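You operate a simulated robot arm through the tools that you are given. There is no shell and no other tool.

You run a simulated robot arm. Do the job below in one go: nothing can be reset, and whatever is moved stays where it is left.

JOB
Push both plugs into the green board, set its switches as the plate shows and test-run the rollers.
Fine: plug in with the power off, each plug in the socket with its letter; the lamp must go green; power off at the end.

Only the result counts: the job must be done as asked and must still hold three seconds after the hand-in. Knocking over, shifting, dropping, spilling or breaking anything else fails it.

ROBOT AND FRAMES
A 6-joint arm with a two-finger parallel gripper, fixed in place. Base frame: the origin is at the foot of the arm, x ahead of it, y to its left, z up. Readings come in m, rad, newtons and seconds.
With the tool pointing down near the work surface it reaches from about 0.3 to 0.66 m from the base axis. Its first joint turns from -2.007 to 2.007 rad. Payload 3.43 kg.
The tool frame sits at the grasp point between the pads (the TCP): z along the fingers, y along the line on which they close. The tips reach 0.034 m beyond it. Largest opening 0.128 m; finger width 0.024, thickness 0.012; the body of the gripper, 0.048 by 0.13 m, starts 0.096 m behind the TCP.
Orientation is told as [roll, pitch, yaw] about the base's x, y, z axes, in that order, counted from this pose: with the fingers straight down and closing along the base's y, the tool's x points along the base's -x, its y along +y and its z along -z.

CONTROLS
- The arm moves only by the tool step_arm. Its argument "targets" is a list of rows, each a list of 6 numbers: the shift along the base's x, y, z in units of 500 mm (1.0 is 500 mm), then the turn, a rotation vector about the base's x, y, z in units of 120 degrees (1.0 is 120 degrees). In form: [[tx, ty, tz, ax, ay, az], ...]. A call has 1 to 20 rows; each row is the pose to reach, as a shift and turn from the pose commanded when the call began. "fingers" is the finger opening in m, from 0 to 0.128, set as the call begins (left out, the last holds). A call with a number of a shift or a turn outside -1 to 1 is refused whole. Each row takes 0.2 s and may step no farther than 0.05 m and 0.15 rad from the row before; otherwise, or with a gripper value out of range, the whole call is refused. Where a pose cannot be reached the arm comes as near as it can. A force on the tool above 60 N (or 10 N above the force at the start of the call, whichever is more), or a blocked arm, ends the call early, and 0.2 s more pass. Each finger travels about 0.153 m/s and halts on what it meets, pressing with about 29 N; the grip force reading is that of the motor and also rises with nothing between the fingers. The clock runs only during rows and for 0.2 s after the last one: add rows that repeat a pose to give the fingers time. The reply holds the time, the measured pose of the TCP, the force on the tool along the base axes, the opening and the grip force, in the units named above and with some noise, with the torque about the TCP (base axes, N m) and any sound that the robot's microphone picked up.
- Cameras (640 x 400 px; columns grow to the right, rows downward): "scene" is fixed at [0.22, 0.5003, 1.6433]; the picture's right is [-0.67, -0.74, 0.00], its down [-0.67, 0.60, -0.44] and it looks along [0.33, -0.29, -0.90] (base axes); focal length 364 px, centre (320, 200). "wrist" rides on the gripper at [0.076, -0.011, -0.16] in the tool frame; the picture's right is [0.15, 0.99, 0.00], its down [-0.88, 0.13, -0.46] and it looks along [-0.45, 0.07, 0.89] (tool axes); focal length 234 px, centre (320, 200).
- get_image(camera): a new picture of that camera. The clock stands still meanwhile.
- move_column(by): slides the trunk up (or, below 0, down) by that many m; the arm rides with it, the base frame stays. It gives what a move gives, with no picture.
- measure_at(camera, pixels): for up to 12 pixels [column, row] of the newest picture of that camera ("zoom" is the newest enlarged one), the place [x, y, z] in the base frame of the surface seen there, good to about 0.002 m. The clock stands still meanwhile.
- close_up(camera, box): a new picture of the part [left, top, right, bottom] of that camera's present view, enlarged. The clock stands still meanwhile.
- hand_in(): hands the job in; it is judged then, once.

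Open the gripper and draw the arm clear of the work before you hand the job in, unless the task says otherwise.

The tools are called after "Call:" by a JSON object that holds its "fn" and its "kwargs". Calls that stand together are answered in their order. step_arm: Moves the arm, as the interface text tells. Its arguments: {"type":"object","properties":{"targets":{"type":"array","items":{"type":"array","items":{"type":"number"}}},"fingers":{"type":"number"}},"required":["targets"]} The other tools are called the same way: move_column (by) slides the trunk up or down; get_image (camera) takes a picture; measure_at (camera, pixels) gives the place of the surface under pixels of a picture; close_up (camera, box) takes an enlarged picture of a part of a camera's view; hand_in () hands the job in.

At the start:

```text
time: 0.0
position: [0.3332, 0.2897, 1.2108]
orientation: [0.001, 0.001, 0.001]
wrist_force: [0.3, -0.8, 0.1]
ft_torque: [-0.04, -0.01, 0.0]
grip_width: 0.128
gripper_force: 0.1
trunk travel left (down, up): [-0.925, 0.065]
```

scene: 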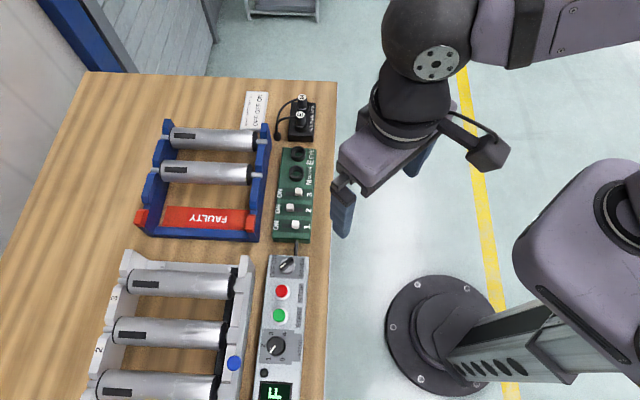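
wrist: 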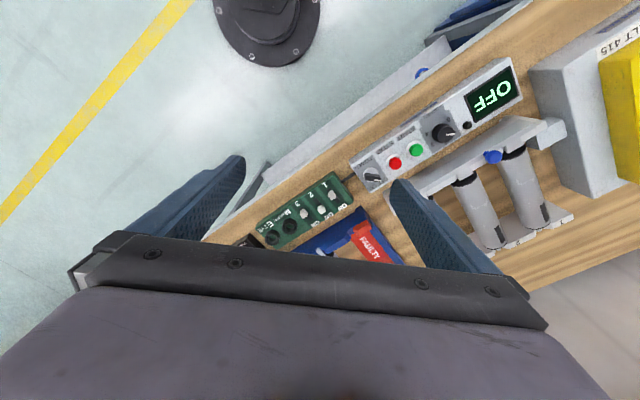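

The scene picture shows the green board near (295,195), a black plug holder near (297,120), a control panel near (280,320) and a plate near (255,110). I look closer at these first.

Call:
{"fn": "close_up", "kwargs": {"camera": "scene", "box": [230, 80, 350, 155]}}

Call:
{"fn": "close_up", "kwargs": {"camera": "scene", "box": [240, 140, 350, 250]}}

Call:
{"fn": "close_up", "kwargs": {"camera": "scene", "box": [220, 240, 340, 400]}}

Call:
{"fn": "get_image", "kwargs": {"camera": "scene"}}

```text
5.33 times, centred on (290, 118) of scene
```

zoom: 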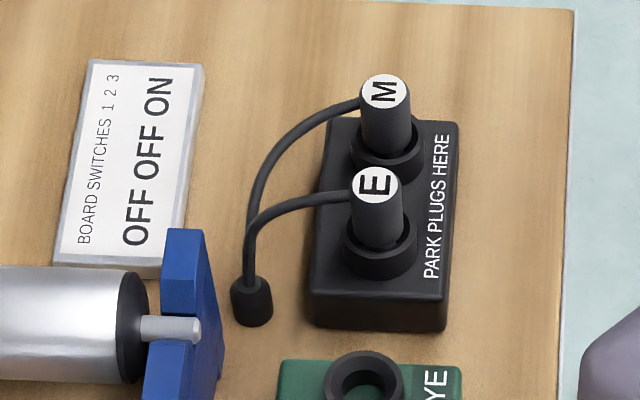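

```text
3.64 times, centred on (295, 195) of scene
```

zoom: 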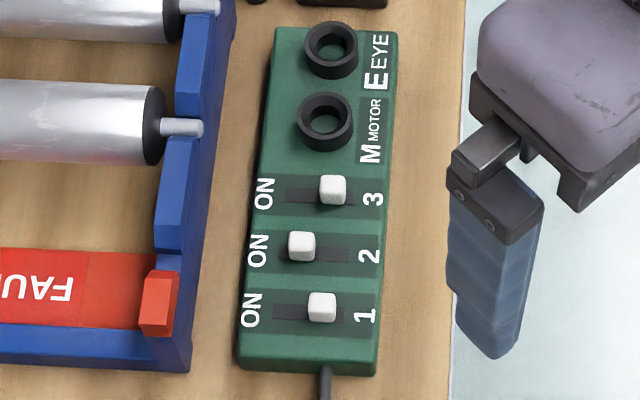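

```text
2.50 times, centred on (280, 320) of scene
```

zoom: 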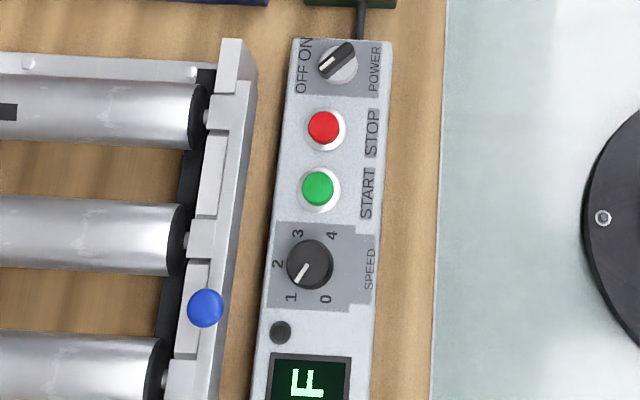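

```text
taken
```

scene: 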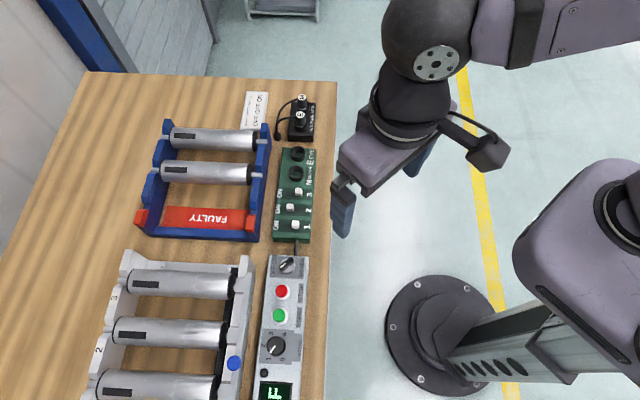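

I measure the main features in the scene picture before moving: plugs, board, switches, panel controls, table.

Call:
{"fn": "measure_at", "kwargs": {"camera": "scene", "pixels": [[302, 97], [300, 115], [297, 153], [296, 174], [298, 191], [290, 207], [295, 225], [286, 265], [282, 291], [279, 316], [276, 347], [325, 250]]}}

Call:
{"fn": "measure_at", "kwargs": {"camera": "scene", "pixels": [[235, 363], [264, 373], [255, 110], [290, 240], [310, 240], [330, 90], [310, 130], [285, 130], [230, 220], [200, 175], [170, 285], [240, 310]]}}

```text
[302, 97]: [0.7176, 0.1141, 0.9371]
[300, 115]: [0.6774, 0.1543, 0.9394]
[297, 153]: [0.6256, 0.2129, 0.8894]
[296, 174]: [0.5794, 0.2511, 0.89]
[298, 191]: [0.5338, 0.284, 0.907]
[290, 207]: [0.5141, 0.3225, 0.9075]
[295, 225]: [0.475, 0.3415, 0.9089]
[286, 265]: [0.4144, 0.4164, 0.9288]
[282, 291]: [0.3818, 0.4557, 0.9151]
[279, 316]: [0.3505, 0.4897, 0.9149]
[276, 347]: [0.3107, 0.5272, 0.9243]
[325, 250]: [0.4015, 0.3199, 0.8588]
```

```text
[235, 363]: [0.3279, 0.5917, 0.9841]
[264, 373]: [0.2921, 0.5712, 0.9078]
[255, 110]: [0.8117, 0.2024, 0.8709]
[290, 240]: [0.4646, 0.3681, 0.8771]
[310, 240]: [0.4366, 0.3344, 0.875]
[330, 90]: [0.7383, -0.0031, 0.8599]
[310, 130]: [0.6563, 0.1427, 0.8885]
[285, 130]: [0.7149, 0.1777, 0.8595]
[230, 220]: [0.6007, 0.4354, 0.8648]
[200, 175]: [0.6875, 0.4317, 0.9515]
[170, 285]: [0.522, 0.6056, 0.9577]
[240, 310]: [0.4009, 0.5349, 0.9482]
```

I zoom the wrist view for the panel, the box at the right edge and the blue frame.

Call:
{"fn": "close_up", "kwargs": {"camera": "wrist", "box": [340, 40, 540, 200]}}

Call:
{"fn": "close_up", "kwargs": {"camera": "wrist", "box": [500, 0, 640, 200]}}

Call:
{"fn": "close_up", "kwargs": {"camera": "wrist", "box": [220, 160, 400, 270]}}

Call:
{"fn": "close_up", "kwargs": {"camera": "scene", "box": [255, 250, 320, 300]}}

Call:
{"fn": "close_up", "kwargs": {"camera": "scene", "box": [245, 320, 325, 400]}}

```text
2.50 times, centred on (440, 120) of wrist
```

zoom: 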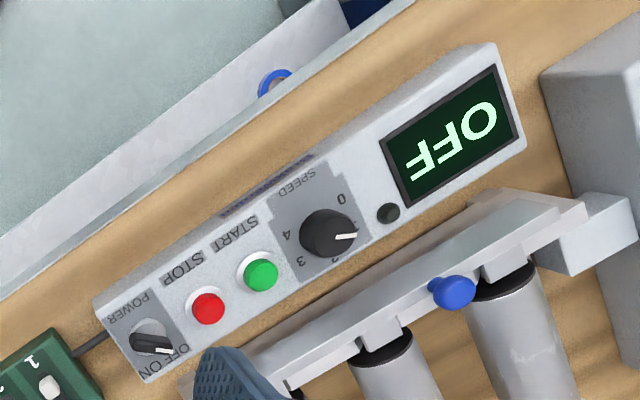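

```text
2.00 times, centred on (570, 100) of wrist
```

zoom: 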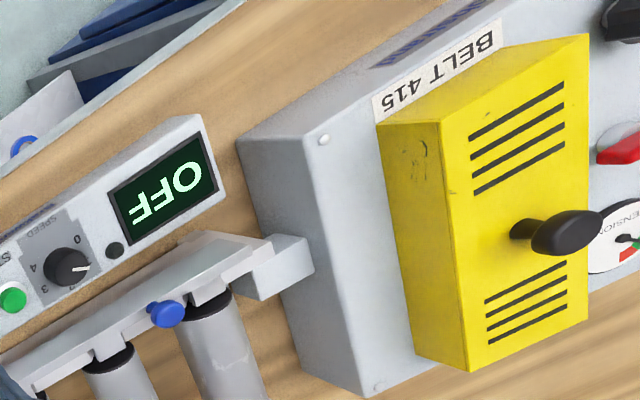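

```text
3.56 times, centred on (310, 215) of wrist
```

zoom: 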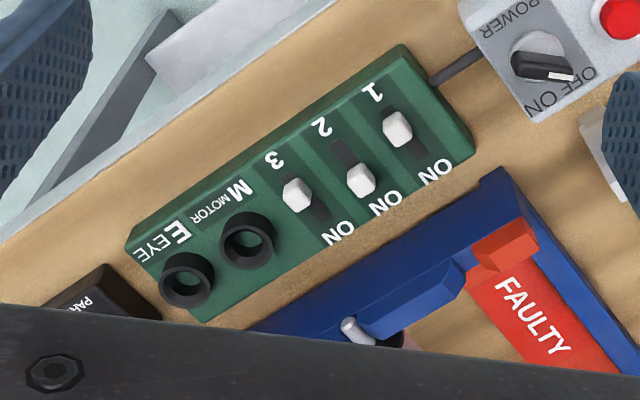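

```text
8.00 times, centred on (288, 275) of scene
```

zoom: 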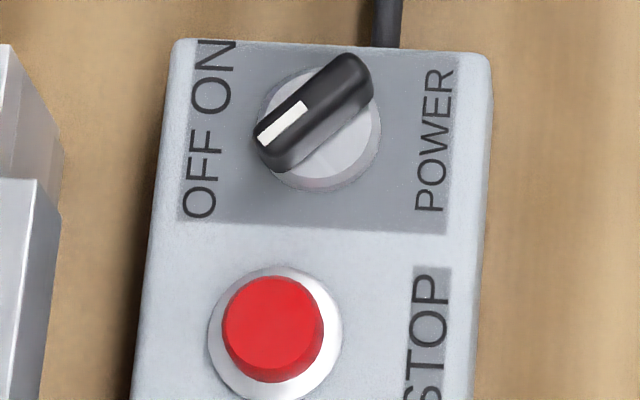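

```text
5.00 times, centred on (285, 360) of scene
```

zoom: 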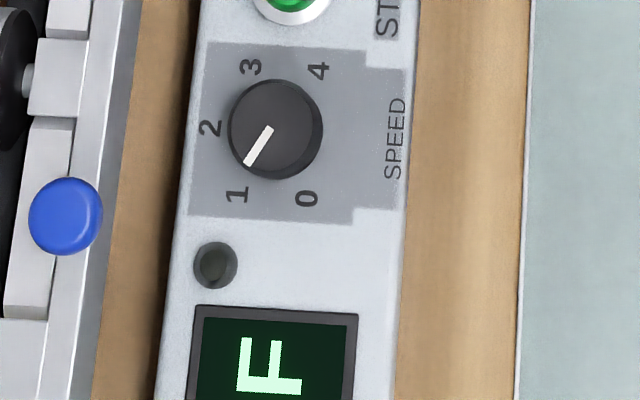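

The power selector points to OFF (scene zoom: white mark toward "OFF"), speed is at 1, display reads OFF; plate asks 1 OFF, 2 OFF, 3 ON while switch 2 is now toward ON and 1, 3 are off. I move the arm above the board, turning the gripper so it closes along the board's long axis (yaw about 50 deg).

Call:
{"fn": "step_arm", "kwargs": {"targets": [[0.0706, -0.0114, -0.0314, 0, 0, 0.0598], [0.1412, -0.0228, -0.0628, 0, 0, 0.1196], [0.2118, -0.0342, -0.0942, 0, 0, 0.1794], [0.2824, -0.0456, -0.1256, 0, 0, 0.2392], [0.353, -0.057, -0.157, 0, 0, 0.299], [0.4236, -0.0684, -0.1884, 0, 0, 0.3588], [0.494, -0.08, -0.22, 0, 0, 0.4186], [0.494, -0.08, -0.22, 0, 0, 0.4186]]}}

```text
time: 1.8
position: [0.5789, 0.2502, 1.1012]
orientation: [0.001, -0.001, 0.878]
wrist_force: [0.2, 0.5, 0.5]
ft_torque: [-0.03, -0.07, -0.02]
grip_width: 0.128
gripper_force: 0.1
trunk travel left (down, up): [-0.925, 0.065]
```

The arm arrived at (0.579, 0.250, 1.101) with yaw 0.878. I take the wrist and scene views from here.

Call:
{"fn": "get_image", "kwargs": {"camera": "wrist"}}

Call:
{"fn": "get_image", "kwargs": {"camera": "scene"}}

```text
taken
```

wrist: 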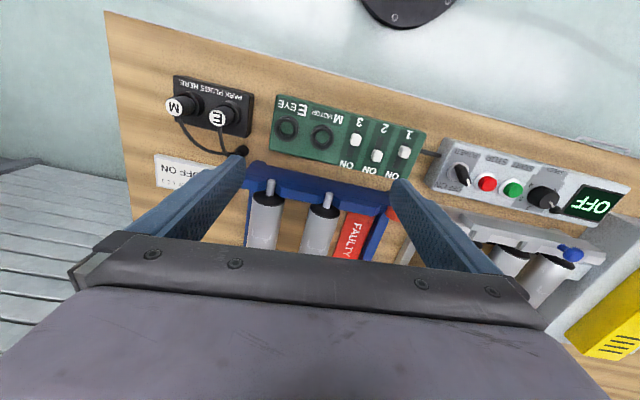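

```text
taken
```

scene: 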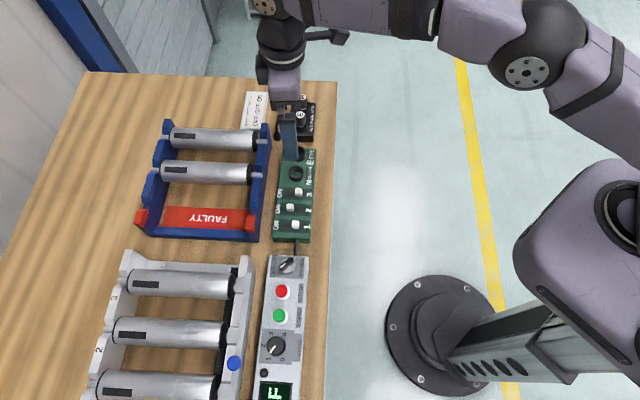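

The wrist view shows plugs M at (175,107), E at (217,118), sockets at (287,127) and (320,137), switches at (357,140), (377,155), (404,153). I enlarge these parts and measure them.

Call:
{"fn": "close_up", "kwargs": {"camera": "wrist", "box": [145, 70, 265, 160]}}

Call:
{"fn": "measure_at", "kwargs": {"camera": "wrist", "pixels": [[175, 107], [185, 103], [217, 118], [225, 113], [240, 95], [285, 125], [318, 136], [357, 140], [377, 156], [404, 153], [300, 150], [345, 158]]}}

Call:
{"fn": "close_up", "kwargs": {"camera": "wrist", "box": [265, 85, 435, 190]}}

Call:
{"fn": "close_up", "kwargs": {"camera": "wrist", "box": [425, 130, 625, 230]}}

```text
4.44 times, centred on (205, 115) of wrist
```

zoom: 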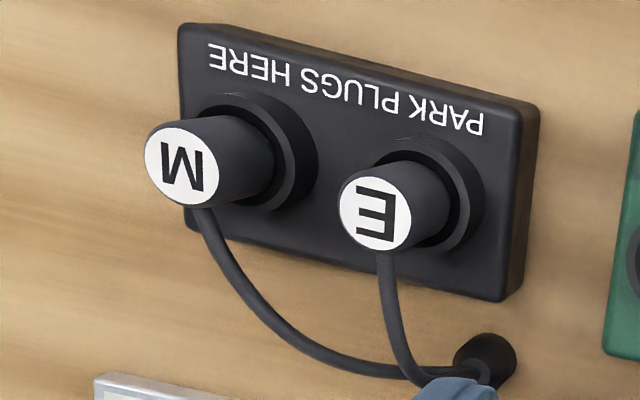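

```text
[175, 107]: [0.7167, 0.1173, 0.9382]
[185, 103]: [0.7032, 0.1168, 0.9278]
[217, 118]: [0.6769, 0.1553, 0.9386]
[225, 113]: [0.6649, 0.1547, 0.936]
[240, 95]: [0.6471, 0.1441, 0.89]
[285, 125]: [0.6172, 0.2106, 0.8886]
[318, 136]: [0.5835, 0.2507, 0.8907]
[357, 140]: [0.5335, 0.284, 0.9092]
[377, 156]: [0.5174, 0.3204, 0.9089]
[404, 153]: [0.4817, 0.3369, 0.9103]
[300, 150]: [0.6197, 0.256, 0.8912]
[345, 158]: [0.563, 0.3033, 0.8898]
```

```text
3.76 times, centred on (350, 138) of wrist
```

zoom: 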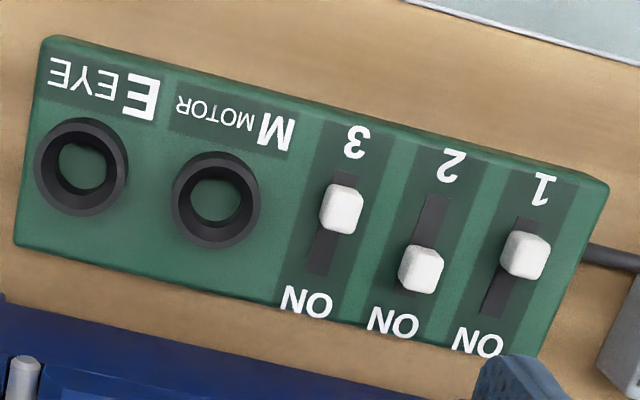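

```text
3.20 times, centred on (525, 180) of wrist
```

zoom: 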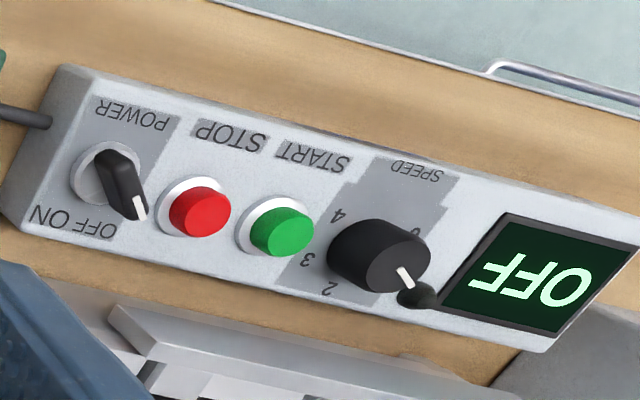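

Power is at OFF and the switch positions are confirmed. I enlarge the plugs/sockets and measure rims and tops in the zoom.

Call:
{"fn": "close_up", "kwargs": {"camera": "wrist", "box": [145, 70, 265, 160]}}

Call:
{"fn": "measure_at", "kwargs": {"camera": "zoom", "pixels": [[180, 165], [146, 165], [217, 172], [180, 130], [182, 205], [375, 205], [338, 200], [410, 212], [374, 172], [375, 248], [300, 140], [475, 230]]}}

Call:
{"fn": "close_up", "kwargs": {"camera": "wrist", "box": [265, 85, 435, 190]}}

Call:
{"fn": "measure_at", "kwargs": {"camera": "zoom", "pixels": [[40, 165], [122, 165], [80, 122], [80, 208], [82, 170], [178, 200], [255, 200], [215, 157], [215, 243], [215, 200], [60, 60], [600, 200]]}}

Call:
{"fn": "measure_at", "kwargs": {"camera": "zoom", "pixels": [[342, 205], [420, 268], [525, 252], [318, 270], [345, 180], [437, 200], [405, 290], [490, 310], [527, 222], [25, 240], [560, 350], [620, 255]]}}

```text
4.44 times, centred on (205, 115) of wrist
```

zoom: 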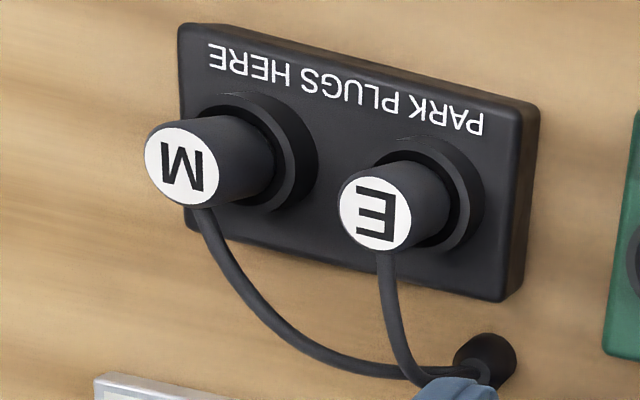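

```text
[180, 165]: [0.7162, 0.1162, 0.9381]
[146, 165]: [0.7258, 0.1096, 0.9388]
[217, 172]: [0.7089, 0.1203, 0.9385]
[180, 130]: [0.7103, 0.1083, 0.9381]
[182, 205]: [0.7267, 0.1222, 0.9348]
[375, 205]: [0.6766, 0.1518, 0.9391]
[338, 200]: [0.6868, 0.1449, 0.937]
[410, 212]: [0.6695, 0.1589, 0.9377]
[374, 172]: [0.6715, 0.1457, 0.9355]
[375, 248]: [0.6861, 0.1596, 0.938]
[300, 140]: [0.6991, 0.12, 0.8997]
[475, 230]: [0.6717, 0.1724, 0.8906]
```

```text
3.76 times, centred on (350, 138) of wrist
```

zoom: 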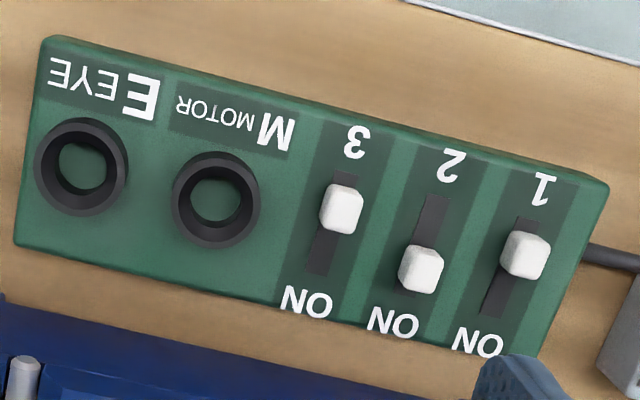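

```text
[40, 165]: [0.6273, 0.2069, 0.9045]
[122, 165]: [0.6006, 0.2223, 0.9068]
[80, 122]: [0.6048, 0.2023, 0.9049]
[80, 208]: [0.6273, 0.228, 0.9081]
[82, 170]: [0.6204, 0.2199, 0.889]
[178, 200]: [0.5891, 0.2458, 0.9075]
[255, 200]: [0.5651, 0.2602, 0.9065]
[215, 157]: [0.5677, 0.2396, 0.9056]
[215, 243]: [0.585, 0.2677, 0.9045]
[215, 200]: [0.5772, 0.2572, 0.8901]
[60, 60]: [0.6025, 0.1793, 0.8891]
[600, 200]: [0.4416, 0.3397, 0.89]
```

```text
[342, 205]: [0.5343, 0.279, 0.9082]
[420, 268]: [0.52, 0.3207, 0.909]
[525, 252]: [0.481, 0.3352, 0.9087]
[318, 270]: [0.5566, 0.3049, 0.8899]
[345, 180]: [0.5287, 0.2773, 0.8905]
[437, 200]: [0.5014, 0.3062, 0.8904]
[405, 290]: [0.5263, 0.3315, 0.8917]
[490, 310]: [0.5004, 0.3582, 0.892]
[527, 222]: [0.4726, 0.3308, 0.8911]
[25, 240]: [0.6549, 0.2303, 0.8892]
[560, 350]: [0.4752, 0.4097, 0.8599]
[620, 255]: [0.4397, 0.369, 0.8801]
```

Sockets on the board come out at E ≈ (0.615, 0.215) and M ≈ (0.577, 0.253), rim z 0.906; plugs at M ≈ (0.718, 0.116), E ≈ (0.678, 0.153), top 0.938; all lie along a 45° line. M park is 0.727 m away, so I measure the arm's own joints to judge reach.

Call:
{"fn": "measure_at", "kwargs": {"camera": "scene", "pixels": [[600, 200], [630, 215], [527, 72], [540, 60], [275, 10], [285, 35], [440, 320], [500, 370], [560, 290], [600, 90]]}}

```text
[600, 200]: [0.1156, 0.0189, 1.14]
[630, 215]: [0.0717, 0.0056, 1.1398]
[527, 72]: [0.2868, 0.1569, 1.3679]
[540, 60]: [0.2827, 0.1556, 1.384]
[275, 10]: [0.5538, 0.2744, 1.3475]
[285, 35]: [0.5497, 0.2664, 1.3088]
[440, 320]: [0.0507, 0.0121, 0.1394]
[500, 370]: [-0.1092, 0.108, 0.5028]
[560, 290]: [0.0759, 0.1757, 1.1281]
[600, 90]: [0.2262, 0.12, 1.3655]
```

The arm's shoulder is about z 1.1 and its links total roughly 0.7 m, so I test the reach above plug M at z ≈ 1.02 (well above everything), turning yaw to 45° on the way and closing the fingers to 0.06.

Call:
{"fn": "step_arm", "kwargs": {"targets": [[0.0463, -0.0449, -0.0267, 0, 0, -0.0074], [0.0926, -0.0898, -0.0534, 0, 0, -0.0148], [0.1389, -0.1347, -0.0801, 0, 0, -0.0222], [0.1852, -0.1796, -0.1068, 0, 0, -0.0296], [0.2315, -0.2245, -0.1335, 0, 0, -0.037], [0.278, -0.269, -0.16, 0, 0, -0.0444], [0.278, -0.269, -0.16, 0, 0, -0.0444]], "fingers": 0.06}}

```text
time: 3.4
position: [0.6551, 0.1056, 1.0189]
orientation: [0.002, 0.0, 0.784]
wrist_force: [-0.2, -0.5, 0.6]
ft_torque: [-0.03, -0.01, 0.0]
grip_width: 0.0599
gripper_force: 0.1
out of reach, approached as far as the arm can: row 2, 3, 4, 5, 6, 7
trunk travel left (down, up): [-0.925, 0.065]
```

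Straight down the arm stops at radius 0.664 m at this height. Being nearer the shoulder height should lengthen the reach, so I raise the trunk by 0.06 m and then try again lower.

Call:
{"fn": "move_column", "kwargs": {"by": 0.06}}

```text
time: 4.4
position: [0.6548, 0.1044, 1.0784]
orientation: [0.0, 0.0, 0.783]
wrist_force: [1.1, 0.0, -0.6]
ft_torque: [0.02, -0.02, 0.03]
grip_width: 0.0601
gripper_force: 0.0
trunk travel left (down, up): [-0.985, 0.005]
```

I now step 0.09 m down from here to see where the commanded pose is and how far the reach grows.

Call:
{"fn": "step_arm", "kwargs": {"targets": [[0, 0, -0.06, 0, 0, 0], [0, 0, -0.12, 0, 0, 0], [0, 0, -0.18, 0, 0, 0], [0, 0, -0.18, 0, 0, 0]]}}

```text
time: 5.4
position: [0.6486, 0.103, 0.9888]
orientation: [0.0, -0.001, 0.785]
wrist_force: [-0.8, 0.0, 0.0]
ft_torque: [0.0, 0.01, 0.02]
grip_width: 0.06
gripper_force: 0.1
out of reach, approached as far as the arm can: row 3, 4
trunk travel left (down, up): [-0.985, 0.005]
```

Reach shrinks when lower relative to the trunk, so 0.664 m is the vertical-tool limit and plug M needs a tilted tool. I draw back and up, then lower the trunk so the wrist sits near shoulder height.

Call:
{"fn": "step_arm", "kwargs": {"targets": [[-0.024, 0.0035, 0.065, 0, 0, 0], [-0.048, 0.007, 0.13, 0, 0, 0], [-0.072, 0.0105, 0.196, 0, 0, 0], [-0.097, 0.014, 0.262, 0, 0, 0]]}}

Call:
{"fn": "move_column", "kwargs": {"by": -0.1}}

```text
time: 6.4
position: [0.599, 0.1107, 1.1198]
orientation: [-0.001, 0.0, 0.784]
wrist_force: [0.3, -0.3, -0.7]
ft_torque: [0.0, -0.01, -0.04]
grip_width: 0.06
gripper_force: 0.1
trunk travel left (down, up): [-0.985, 0.005]
```

```text
time: 7.7
position: [0.5997, 0.1105, 1.0207]
orientation: [0.0, -0.001, 0.786]
wrist_force: [-0.4, 0.5, 0.3]
ft_torque: [-0.01, 0.0, -0.04]
grip_width: 0.06
gripper_force: 0.0
trunk travel left (down, up): [-0.885, 0.105]
```

Trunk is now 0.04 m below its start. I tilt the fingers 20° outward about the closing axis and then try to hover above plug M at z ≈ 1.00.

Call:
{"fn": "step_arm", "kwargs": {"targets": [[0, 0, 0, 0.0393, -0.0393, 0], [0, 0, 0, 0.0786, -0.0786, 0], [0, 0, 0, 0.1179, -0.1179, 0], [0.0757, 0, -0.0133, 0.1179, -0.1179, 0], [0.1514, 0, -0.0267, 0.1179, -0.1179, 0], [0.2272, 0.0012, -0.04, 0.1179, -0.1179, 0], [0.2272, 0.0012, -0.04, 0.1179, -0.1179, 0]]}}

```text
time: 9.3
position: [0.7132, 0.1113, 1.0006]
orientation: [0.0, -0.349, 0.783]
wrist_force: [-0.6, 0.0, 1.1]
ft_torque: [-0.01, -0.02, -0.01]
grip_width: 0.06
gripper_force: 0.1
trunk travel left (down, up): [-0.885, 0.105]
```

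M is reachable with a 20° tilt. I look from here to refine plug positions.

Call:
{"fn": "get_image", "kwargs": {"camera": "wrist"}}

Call:
{"fn": "get_image", "kwargs": {"camera": "scene"}}

```text
taken
```

wrist: 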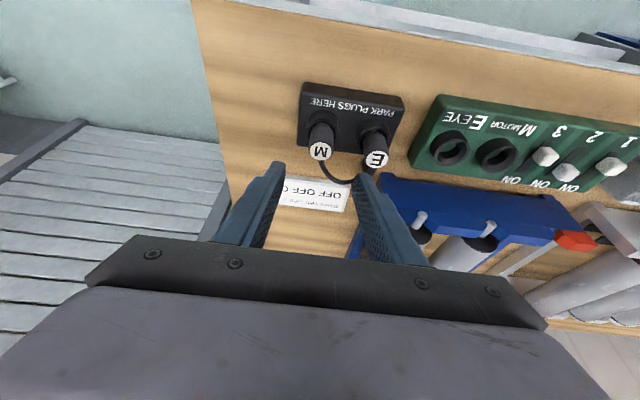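

```text
taken
```

scene: 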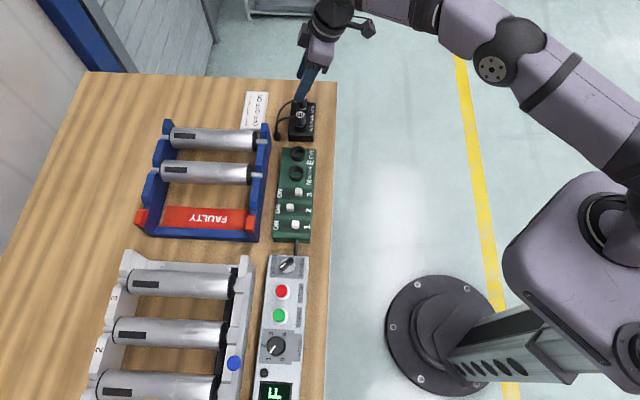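

The wrist view shows M's cap at (320,150) and E's cap at (376,159). I enlarge and measure caps, park rims and board rims from this nearer view.

Call:
{"fn": "close_up", "kwargs": {"camera": "wrist", "box": [280, 75, 420, 190]}}

Call:
{"fn": "measure_at", "kwargs": {"camera": "wrist", "pixels": [[320, 151], [311, 151], [329, 151], [320, 143], [320, 158], [376, 160], [367, 160], [386, 160], [376, 152], [376, 168]]}}

Call:
{"fn": "close_up", "kwargs": {"camera": "wrist", "box": [405, 90, 545, 200]}}

```text
3.48 times, centred on (350, 132) of wrist
```

zoom: 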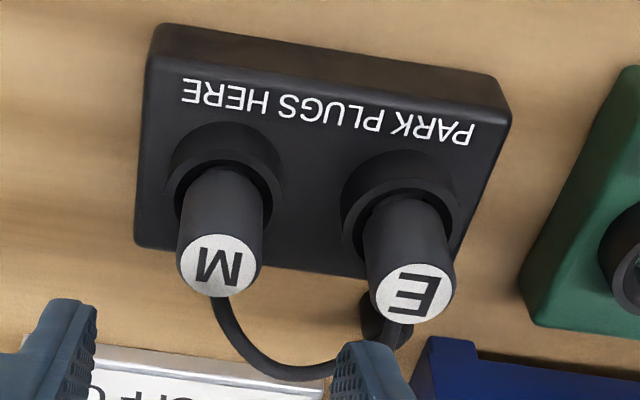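

```text
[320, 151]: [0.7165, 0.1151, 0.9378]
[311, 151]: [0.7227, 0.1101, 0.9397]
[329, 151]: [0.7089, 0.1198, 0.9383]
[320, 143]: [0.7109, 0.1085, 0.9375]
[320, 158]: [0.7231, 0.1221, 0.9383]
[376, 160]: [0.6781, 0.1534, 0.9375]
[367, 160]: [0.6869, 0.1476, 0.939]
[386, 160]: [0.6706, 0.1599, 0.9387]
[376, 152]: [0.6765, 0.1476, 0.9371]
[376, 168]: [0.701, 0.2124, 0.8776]
```

```text
3.64 times, centred on (475, 145) of wrist
```

zoom: 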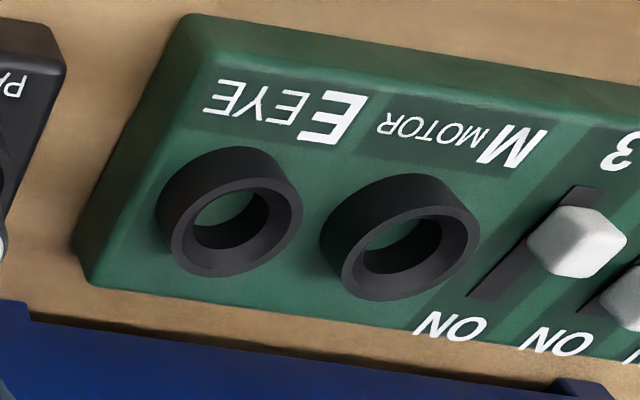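

I measure points on the board socket rims in this newest zoom to fix their centres.

Call:
{"fn": "measure_at", "kwargs": {"camera": "zoom", "pixels": [[178, 240], [298, 210], [258, 183], [217, 272], [187, 258], [285, 192], [348, 262], [475, 228], [435, 200], [395, 296], [358, 280], [462, 210]]}}

```text
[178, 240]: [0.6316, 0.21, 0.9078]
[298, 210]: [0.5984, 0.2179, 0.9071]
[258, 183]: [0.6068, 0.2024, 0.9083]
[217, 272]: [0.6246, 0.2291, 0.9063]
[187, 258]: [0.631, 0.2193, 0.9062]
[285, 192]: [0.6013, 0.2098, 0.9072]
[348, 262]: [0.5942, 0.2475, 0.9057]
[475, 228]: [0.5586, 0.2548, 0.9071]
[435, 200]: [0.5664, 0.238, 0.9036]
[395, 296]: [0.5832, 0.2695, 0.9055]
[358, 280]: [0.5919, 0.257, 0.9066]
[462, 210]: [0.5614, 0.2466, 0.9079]
```

Centres: plug E (0.6785, 0.1535), plug M (0.7166, 0.1152), board sockets E (0.615, 0.2147), M (0.577, 0.2528). I go over plug E first with the fingers at 0.046 m so they fit between the plugs, hovering before descending.

Call:
{"fn": "step_arm", "kwargs": {"targets": [[-0.0404, 0.0365, 0, 0, 0, 0], [-0.0808, 0.073, 0, 0, 0, 0], [-0.0808, 0.073, 0, 0, 0, 0], [-0.0808, 0.073, -0.03, 0, 0, 0], [-0.0808, 0.073, -0.03, 0, 0, 0]], "fingers": 0.046}}

Call:
{"fn": "get_image", "kwargs": {"camera": "wrist"}}

```text
time: 10.5
position: [0.674, 0.1489, 0.984]
orientation: [-0.001, -0.346, 0.784]
wrist_force: [0.4, 1.1, 0.3]
ft_torque: [-0.01, 0.03, -0.01]
grip_width: 0.0461
gripper_force: 0.1
trunk travel left (down, up): [-0.885, 0.105]
```

```text
taken
```

wrist: 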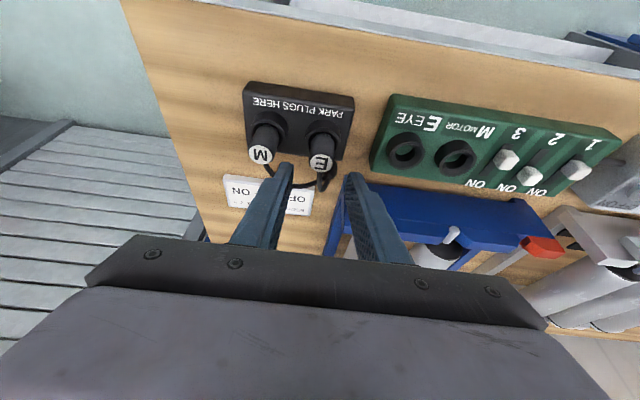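

The fingertips at (285,165) and (352,175) straddle cap E at (320,162). I descend 0.034 m straight down.

Call:
{"fn": "step_arm", "kwargs": {"targets": [[-0.002, -0.002, -0.034, 0, 0, 0], [-0.002, -0.002, -0.068, 0, 0, 0], [-0.002, -0.002, -0.068, 0, 0, 0]]}}

Call:
{"fn": "close_up", "kwargs": {"camera": "wrist", "box": [230, 70, 390, 270]}}

Call:
{"fn": "close_up", "kwargs": {"camera": "scene", "box": [260, 70, 350, 150]}}

```text
time: 11.3
position: [0.6727, 0.1466, 0.9503]
orientation: [0.001, -0.35, 0.782]
wrist_force: [-0.5, -0.5, 0.4]
ft_torque: [-0.03, 0.0, 0.0]
grip_width: 0.0461
gripper_force: 0.0
trunk travel left (down, up): [-0.885, 0.105]
```

```text
2.00 times, centred on (310, 170) of wrist
```

zoom: 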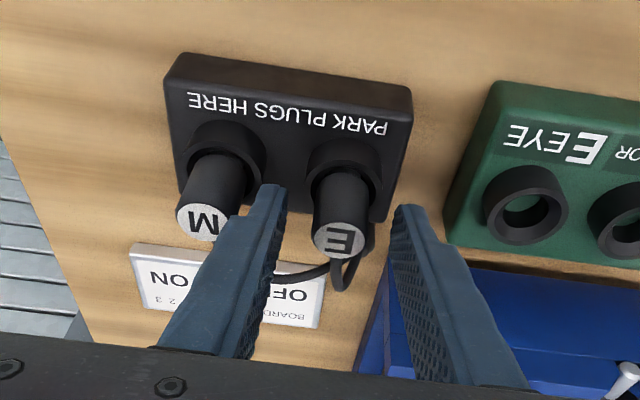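

```text
5.00 times, centred on (305, 110) of scene
```

zoom: 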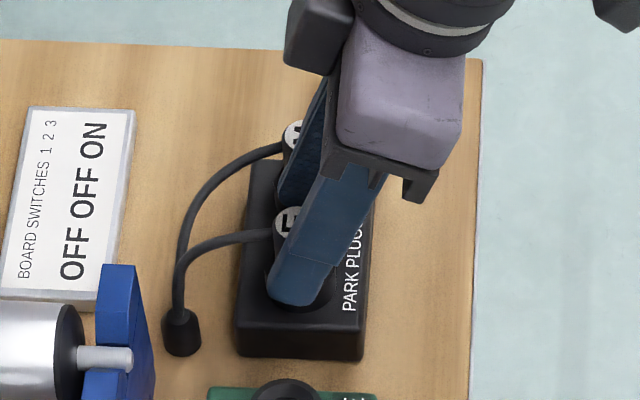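

Both fingers stand astride plug E with its cable free between them. I close the gripper on it.

Call:
{"fn": "step_arm", "kwargs": {"targets": [[0, 0, 0, 0, 0, 0], [0, 0, 0, 0, 0, 0], [0, 0, 0, 0, 0, 0]], "fingers": 0.0}}

```text
time: 12.1
position: [0.6734, 0.1468, 0.9512]
orientation: [0.0, -0.351, 0.783]
wrist_force: [0.2, 0.3, 0.5]
ft_torque: [-0.01, 0.0, 0.0]
grip_width: 0.0223
gripper_force: 29.0
trunk travel left (down, up): [-0.885, 0.105]
```

The gripper holds the plug at 0.0223 m width with 29 N. I pull it straight up in small steps.

Call:
{"fn": "step_arm", "kwargs": {"targets": [[0, 0, 0.02, 0, 0, 0], [0, 0, 0.05, 0, 0, 0], [0, 0, 0.09, 0, 0, 0], [0, 0, 0.14, 0, 0, 0], [0, 0, 0.14, 0, 0, 0]]}}

Call:
{"fn": "close_up", "kwargs": {"camera": "wrist", "box": [230, 70, 390, 270]}}

Call:
{"fn": "close_up", "kwargs": {"camera": "scene", "box": [260, 60, 350, 170]}}

```text
time: 13.3
position: [0.672, 0.1475, 1.0206]
orientation: [0.0, -0.349, 0.783]
wrist_force: [-0.9, -0.4, -0.6]
ft_torque: [0.04, -0.02, -0.04]
grip_width: 0.0223
gripper_force: 29.2
trunk travel left (down, up): [-0.885, 0.105]
```

```text
2.00 times, centred on (310, 170) of wrist
```

zoom: 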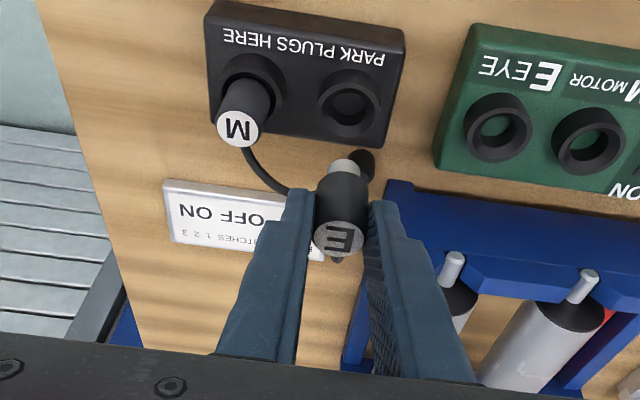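

```text
3.64 times, centred on (305, 115) of scene
```

zoom: 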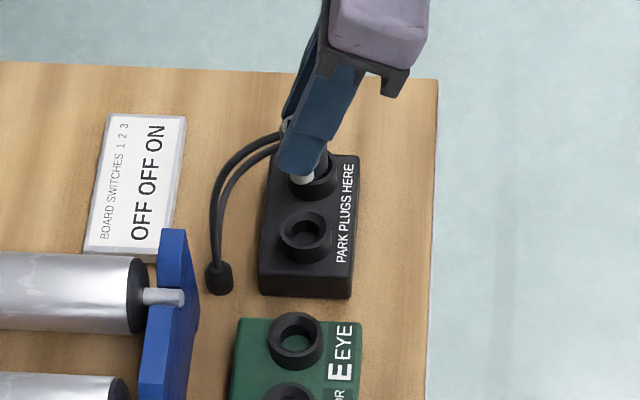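

The plug is out and shows a thinner light pin at its lower end. I measure cap and pin to see whether it hangs vertical and where the pin is.

Call:
{"fn": "close_up", "kwargs": {"camera": "wrist", "box": [280, 130, 360, 210]}}

Call:
{"fn": "close_up", "kwargs": {"camera": "scene", "box": [290, 90, 330, 130]}}

```text
5.00 times, centred on (320, 170) of wrist
```

zoom: 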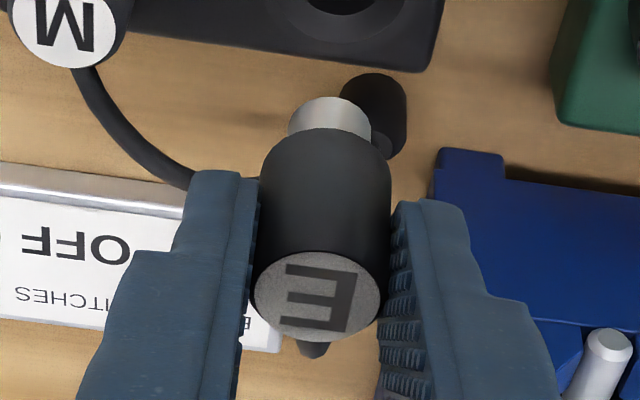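

```text
10.00 times, centred on (310, 110) of scene
```

zoom: 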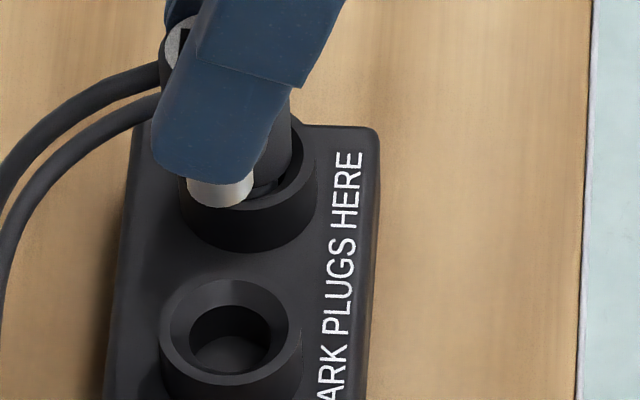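

I take a fresh wrist picture and measure the cap and pin points.

Call:
{"fn": "get_image", "kwargs": {"camera": "wrist"}}

Call:
{"fn": "measure_at", "kwargs": {"camera": "wrist", "pixels": [[321, 189], [309, 189], [332, 191], [320, 182], [322, 152], [317, 153], [329, 153], [321, 165], [309, 165], [333, 165]]}}

Call:
{"fn": "measure_at", "kwargs": {"camera": "zoom", "pixels": [[222, 195], [200, 190], [245, 188], [200, 160], [230, 335], [165, 330], [300, 330], [230, 283], [230, 375], [285, 130]]}}

```text
taken
```

wrist: 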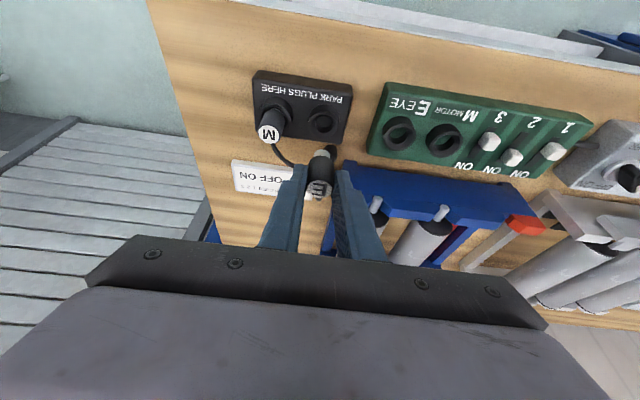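

```text
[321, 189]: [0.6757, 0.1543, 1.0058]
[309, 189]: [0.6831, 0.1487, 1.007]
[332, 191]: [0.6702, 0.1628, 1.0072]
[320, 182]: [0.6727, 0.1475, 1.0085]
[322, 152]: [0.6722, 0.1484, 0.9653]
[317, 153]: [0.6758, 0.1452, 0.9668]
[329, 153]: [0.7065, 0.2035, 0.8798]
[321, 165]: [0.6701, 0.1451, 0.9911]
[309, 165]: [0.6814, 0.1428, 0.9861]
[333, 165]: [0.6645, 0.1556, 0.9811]
```

```text
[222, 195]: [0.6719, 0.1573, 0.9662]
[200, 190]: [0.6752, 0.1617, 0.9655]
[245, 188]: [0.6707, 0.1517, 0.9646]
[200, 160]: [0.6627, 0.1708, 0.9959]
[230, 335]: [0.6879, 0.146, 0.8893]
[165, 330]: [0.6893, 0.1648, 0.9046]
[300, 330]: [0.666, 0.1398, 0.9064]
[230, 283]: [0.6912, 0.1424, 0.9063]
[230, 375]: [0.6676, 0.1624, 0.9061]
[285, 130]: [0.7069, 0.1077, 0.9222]
```

The plug hangs vertical, its axis ≈ TCP + (0.006, 0.006); the parked rim was also at z 0.906, so seating should match TCP z ≈ 0.951. I measure the board socket rims with the scene camera the same way as the park tube.

Call:
{"fn": "close_up", "kwargs": {"camera": "scene", "box": [276, 140, 316, 190]}}

```text
8.00 times, centred on (296, 165) of scene
```

zoom: 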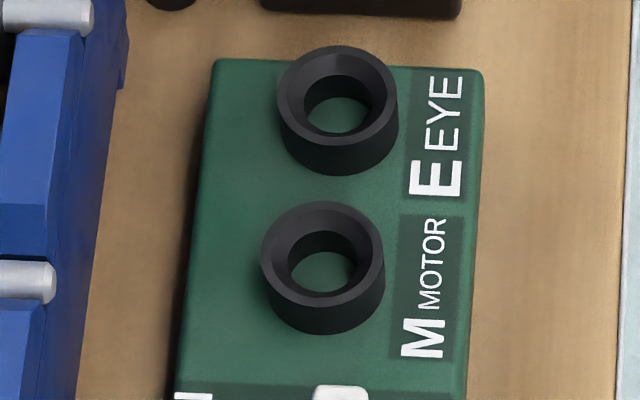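

I measure rim points of both board sockets in this zoom.

Call:
{"fn": "measure_at", "kwargs": {"camera": "zoom", "pixels": [[284, 97], [392, 97], [338, 51], [338, 143], [338, 115], [267, 254], [378, 254], [322, 206], [322, 302], [322, 272]]}}

```text
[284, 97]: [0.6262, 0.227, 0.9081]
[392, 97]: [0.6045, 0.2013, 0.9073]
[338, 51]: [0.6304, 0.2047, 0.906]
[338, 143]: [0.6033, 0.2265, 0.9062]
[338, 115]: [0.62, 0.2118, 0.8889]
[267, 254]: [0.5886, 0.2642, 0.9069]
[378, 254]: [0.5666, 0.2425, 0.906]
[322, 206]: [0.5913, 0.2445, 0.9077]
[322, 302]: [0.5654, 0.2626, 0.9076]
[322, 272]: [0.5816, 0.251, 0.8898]
```

Averaged, socket E is (0.6155, 0.2148) and M (0.5775, 0.253). I carry plug E horizontally to hover over socket E at z ≈ 1.02.

Call:
{"fn": "step_arm", "kwargs": {"targets": [[-0.0416, 0.0409, 0, 0, 0, 0], [-0.0832, 0.0818, 0, 0, 0, 0], [-0.1248, 0.1228, 0, 0, 0, 0], [-0.1248, 0.1228, 0, 0, 0, 0], [-0.1248, 0.1228, -0.04, 0, 0, 0], [-0.1248, 0.1228, -0.06, 0, 0, 0], [-0.1248, 0.1228, -0.06, 0, 0, 0]]}}

Call:
{"fn": "get_image", "kwargs": {"camera": "wrist"}}

Call:
{"fn": "close_up", "kwargs": {"camera": "scene", "box": [270, 120, 330, 180]}}

```text
time: 14.9
position: [0.6102, 0.2082, 0.9904]
orientation: [0.001, -0.349, 0.784]
wrist_force: [0.4, 0.8, -0.2]
ft_torque: [-0.02, 0.0, 0.05]
grip_width: 0.0222
gripper_force: 28.5
trunk travel left (down, up): [-0.885, 0.105]
```

```text
taken
```

wrist: 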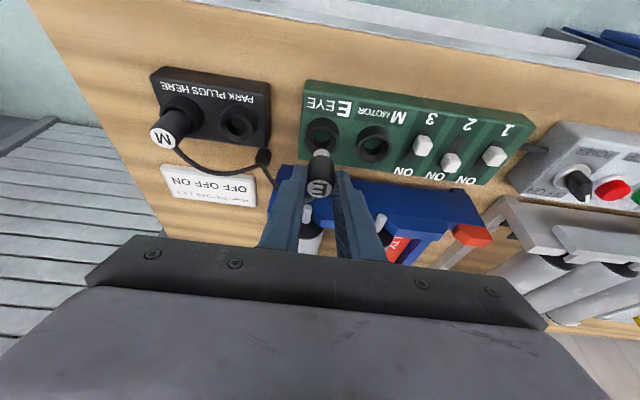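

```text
6.67 times, centred on (300, 150) of scene
```

zoom: 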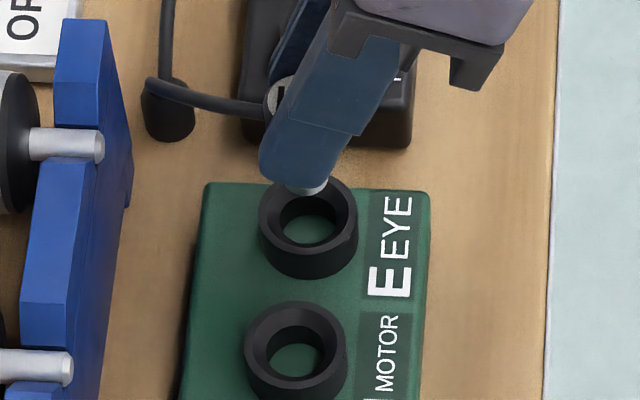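

Hovering at (0.610, 0.208, 0.990); the pin at zoom (305,187) should be just above socket E. I lower to leave the pin about 3 mm above the rim and check alignment.

Call:
{"fn": "step_arm", "kwargs": {"targets": [[-0.001, 0.001, -0.022, 0, 0, 0], [-0.001, 0.001, -0.044, 0, 0, 0], [-0.001, 0.001, -0.044, 0, 0, 0]]}}

Call:
{"fn": "close_up", "kwargs": {"camera": "wrist", "box": [280, 110, 370, 210]}}

Call:
{"fn": "close_up", "kwargs": {"camera": "scene", "box": [280, 130, 320, 180]}}

```text
time: 15.7
position: [0.6085, 0.2093, 0.9681]
orientation: [0.0, -0.349, 0.784]
wrist_force: [1.2, -0.1, -0.2]
ft_torque: [0.0, 0.01, 0.02]
grip_width: 0.0223
gripper_force: 29.2
trunk travel left (down, up): [-0.885, 0.105]
```

```text
4.00 times, centred on (325, 160) of wrist
```

zoom: 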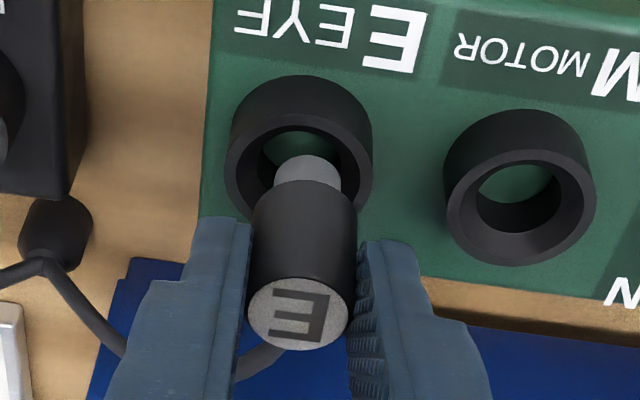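

```text
8.00 times, centred on (300, 155) of scene
```

zoom: 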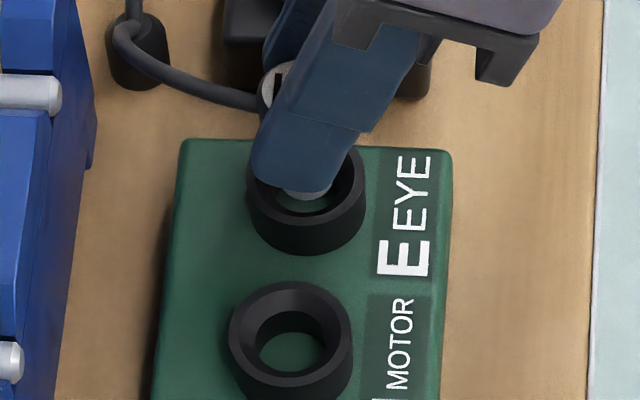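

The plug stands about 1–2 mm toward M along the board axis (pin centre x≈308 vs rim centre x≈300 in the wrist zoom). I correct by ~1.3 mm and lower slowly into the socket.

Call:
{"fn": "step_arm", "kwargs": {"targets": [[0.0018, -0.0018, 0, 0, 0, 0], [0.0018, -0.0018, -0.008, 0, 0, 0], [0.0018, -0.0018, -0.014, 0, 0, 0], [0.0018, -0.0018, -0.02, 0, 0, 0]]}}

```text
time: 16.7
position: [0.6113, 0.2077, 0.9575]
orientation: [0.0, -0.348, 0.784]
wrist_force: [-0.2, 0.4, -0.5]
ft_torque: [0.01, 0.0, -0.01]
grip_width: 0.022
gripper_force: 29.2
trunk travel left (down, up): [-0.885, 0.105]
```

No contact force at z 0.9575, so the pin has entered. I continue down in small steps until it seats.

Call:
{"fn": "step_arm", "kwargs": {"targets": [[0, 0, -0.004, 0, 0, 0], [0, 0, -0.008, 0, 0, 0], [0, 0, -0.012, 0, 0, 0], [0, 0, -0.014, 0, 0, 0]]}}

Call:
{"fn": "close_up", "kwargs": {"camera": "wrist", "box": [280, 110, 370, 210]}}

Call:
{"fn": "close_up", "kwargs": {"camera": "scene", "box": [280, 130, 320, 180]}}

```text
time: 17.7
position: [0.6111, 0.2085, 0.9527]
orientation: [-0.001, -0.351, 0.783]
wrist_force: [-0.9, -0.7, 3.3]
ft_torque: [-0.03, 0.01, 0.01]
grip_width: 0.0219
gripper_force: 29.3
trunk travel left (down, up): [-0.885, 0.105]
```

```text
4.00 times, centred on (325, 160) of wrist
```

zoom: 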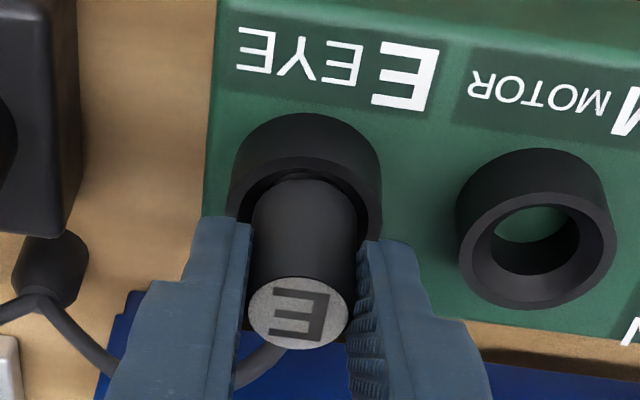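

```text
8.00 times, centred on (300, 155) of scene
```

zoom: 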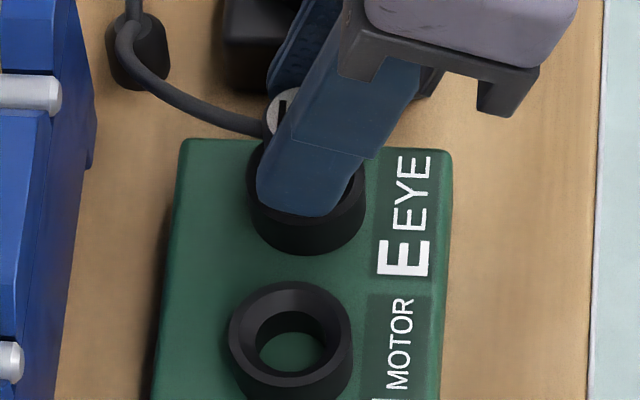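

The z force rose to 3.3 N at z 0.9527, so it is beginning to seat. I press further in 2 mm steps.

Call:
{"fn": "step_arm", "kwargs": {"targets": [[0, 0, -0.004, 0, 0, 0], [0, 0, -0.008, 0, 0, 0], [0, 0, -0.012, 0, 0, 0]]}}

```text
time: 18.5
position: [0.6104, 0.2087, 0.9509]
orientation: [-0.004, -0.359, 0.785]
wrist_force: [-1.2, -0.6, 21.2]
ft_torque: [-0.11, -0.23, -0.09]
grip_width: 0.0224
gripper_force: 29.0
trunk travel left (down, up): [-0.885, 0.105]
```

Now 21 N upward at z 0.951, equal to the parked grasp height. I check the cap height and the body-to-rim gap by picture.

Call:
{"fn": "get_image", "kwargs": {"camera": "wrist"}}

Call:
{"fn": "close_up", "kwargs": {"camera": "wrist", "box": [280, 110, 370, 210]}}

Call:
{"fn": "measure_at", "kwargs": {"camera": "zoom", "pixels": [[300, 310], [270, 305], [335, 320], [300, 340], [300, 285], [310, 200], [240, 200], [375, 200]]}}

```text
taken
```

wrist: 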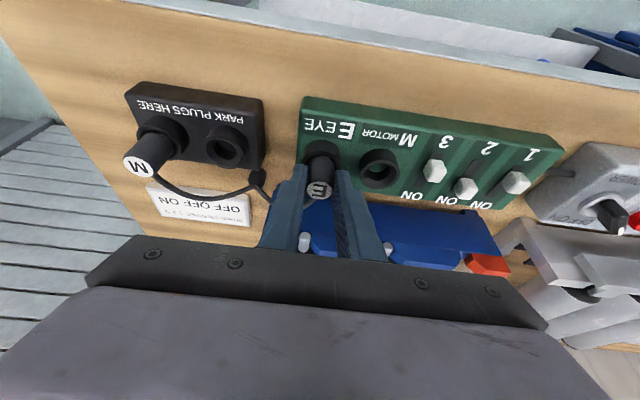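

```text
4.00 times, centred on (325, 160) of wrist
```

zoom: 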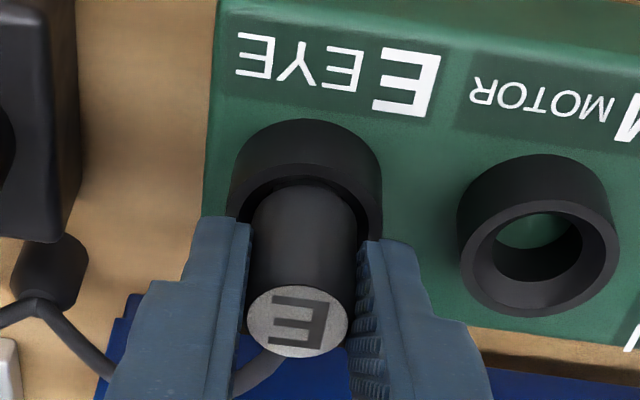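

```text
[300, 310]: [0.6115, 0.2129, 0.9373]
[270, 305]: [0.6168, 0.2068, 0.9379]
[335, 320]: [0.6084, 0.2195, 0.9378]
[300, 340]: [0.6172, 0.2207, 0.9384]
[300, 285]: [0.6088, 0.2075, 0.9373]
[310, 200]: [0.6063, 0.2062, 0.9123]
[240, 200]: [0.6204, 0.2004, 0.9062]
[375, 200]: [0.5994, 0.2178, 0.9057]
```

The cap is at z 0.9377, the same as when parked. I press somewhat harder to be sure it is fully home.

Call:
{"fn": "step_arm", "kwargs": {"targets": [[0, 0, -0.004, 0, 0, 0], [0, 0, -0.008, 0, 0, 0], [0, 0, -0.008, 0, 0, 0]]}}

```text
time: 19.3
position: [0.6095, 0.2069, 0.9441]
orientation: [-0.002, -0.356, 0.784]
wrist_force: [2.6, 0.7, 18.2]
ft_torque: [0.08, -0.32, -0.01]
grip_width: 0.0223
gripper_force: 29.1
trunk travel left (down, up): [-0.885, 0.105]
```

z dropped 7 mm to 0.944: either the plug went in or the fingers slid. I look and measure the cap again.

Call:
{"fn": "close_up", "kwargs": {"camera": "wrist", "box": [280, 110, 370, 210]}}

Call:
{"fn": "measure_at", "kwargs": {"camera": "zoom", "pixels": [[300, 310], [270, 305], [335, 320], [300, 335], [300, 290], [310, 200], [240, 200], [375, 200]]}}

Call:
{"fn": "close_up", "kwargs": {"camera": "scene", "box": [280, 130, 320, 180]}}

```text
4.00 times, centred on (325, 160) of wrist
```

zoom: 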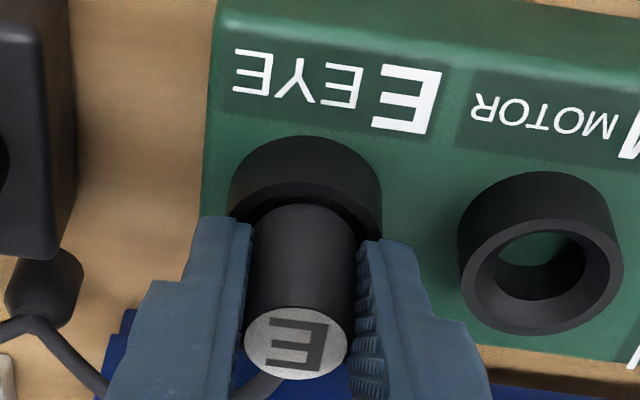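

```text
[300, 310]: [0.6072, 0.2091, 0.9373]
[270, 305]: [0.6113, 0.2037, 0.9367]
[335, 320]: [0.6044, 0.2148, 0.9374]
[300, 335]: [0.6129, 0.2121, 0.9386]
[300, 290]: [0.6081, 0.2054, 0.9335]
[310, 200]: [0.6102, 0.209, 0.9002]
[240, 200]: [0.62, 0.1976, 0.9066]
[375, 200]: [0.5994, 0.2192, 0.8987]
```

```text
8.00 times, centred on (300, 155) of scene
```

zoom: 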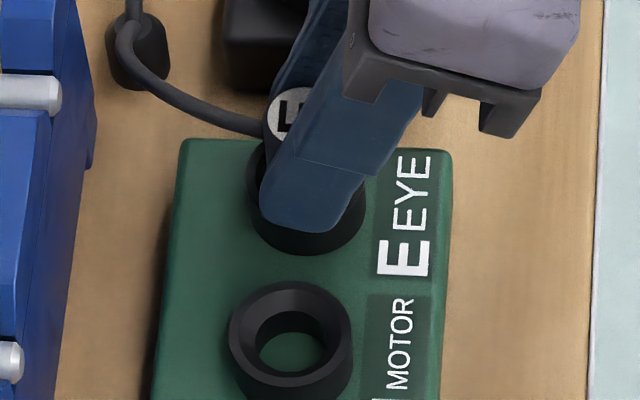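

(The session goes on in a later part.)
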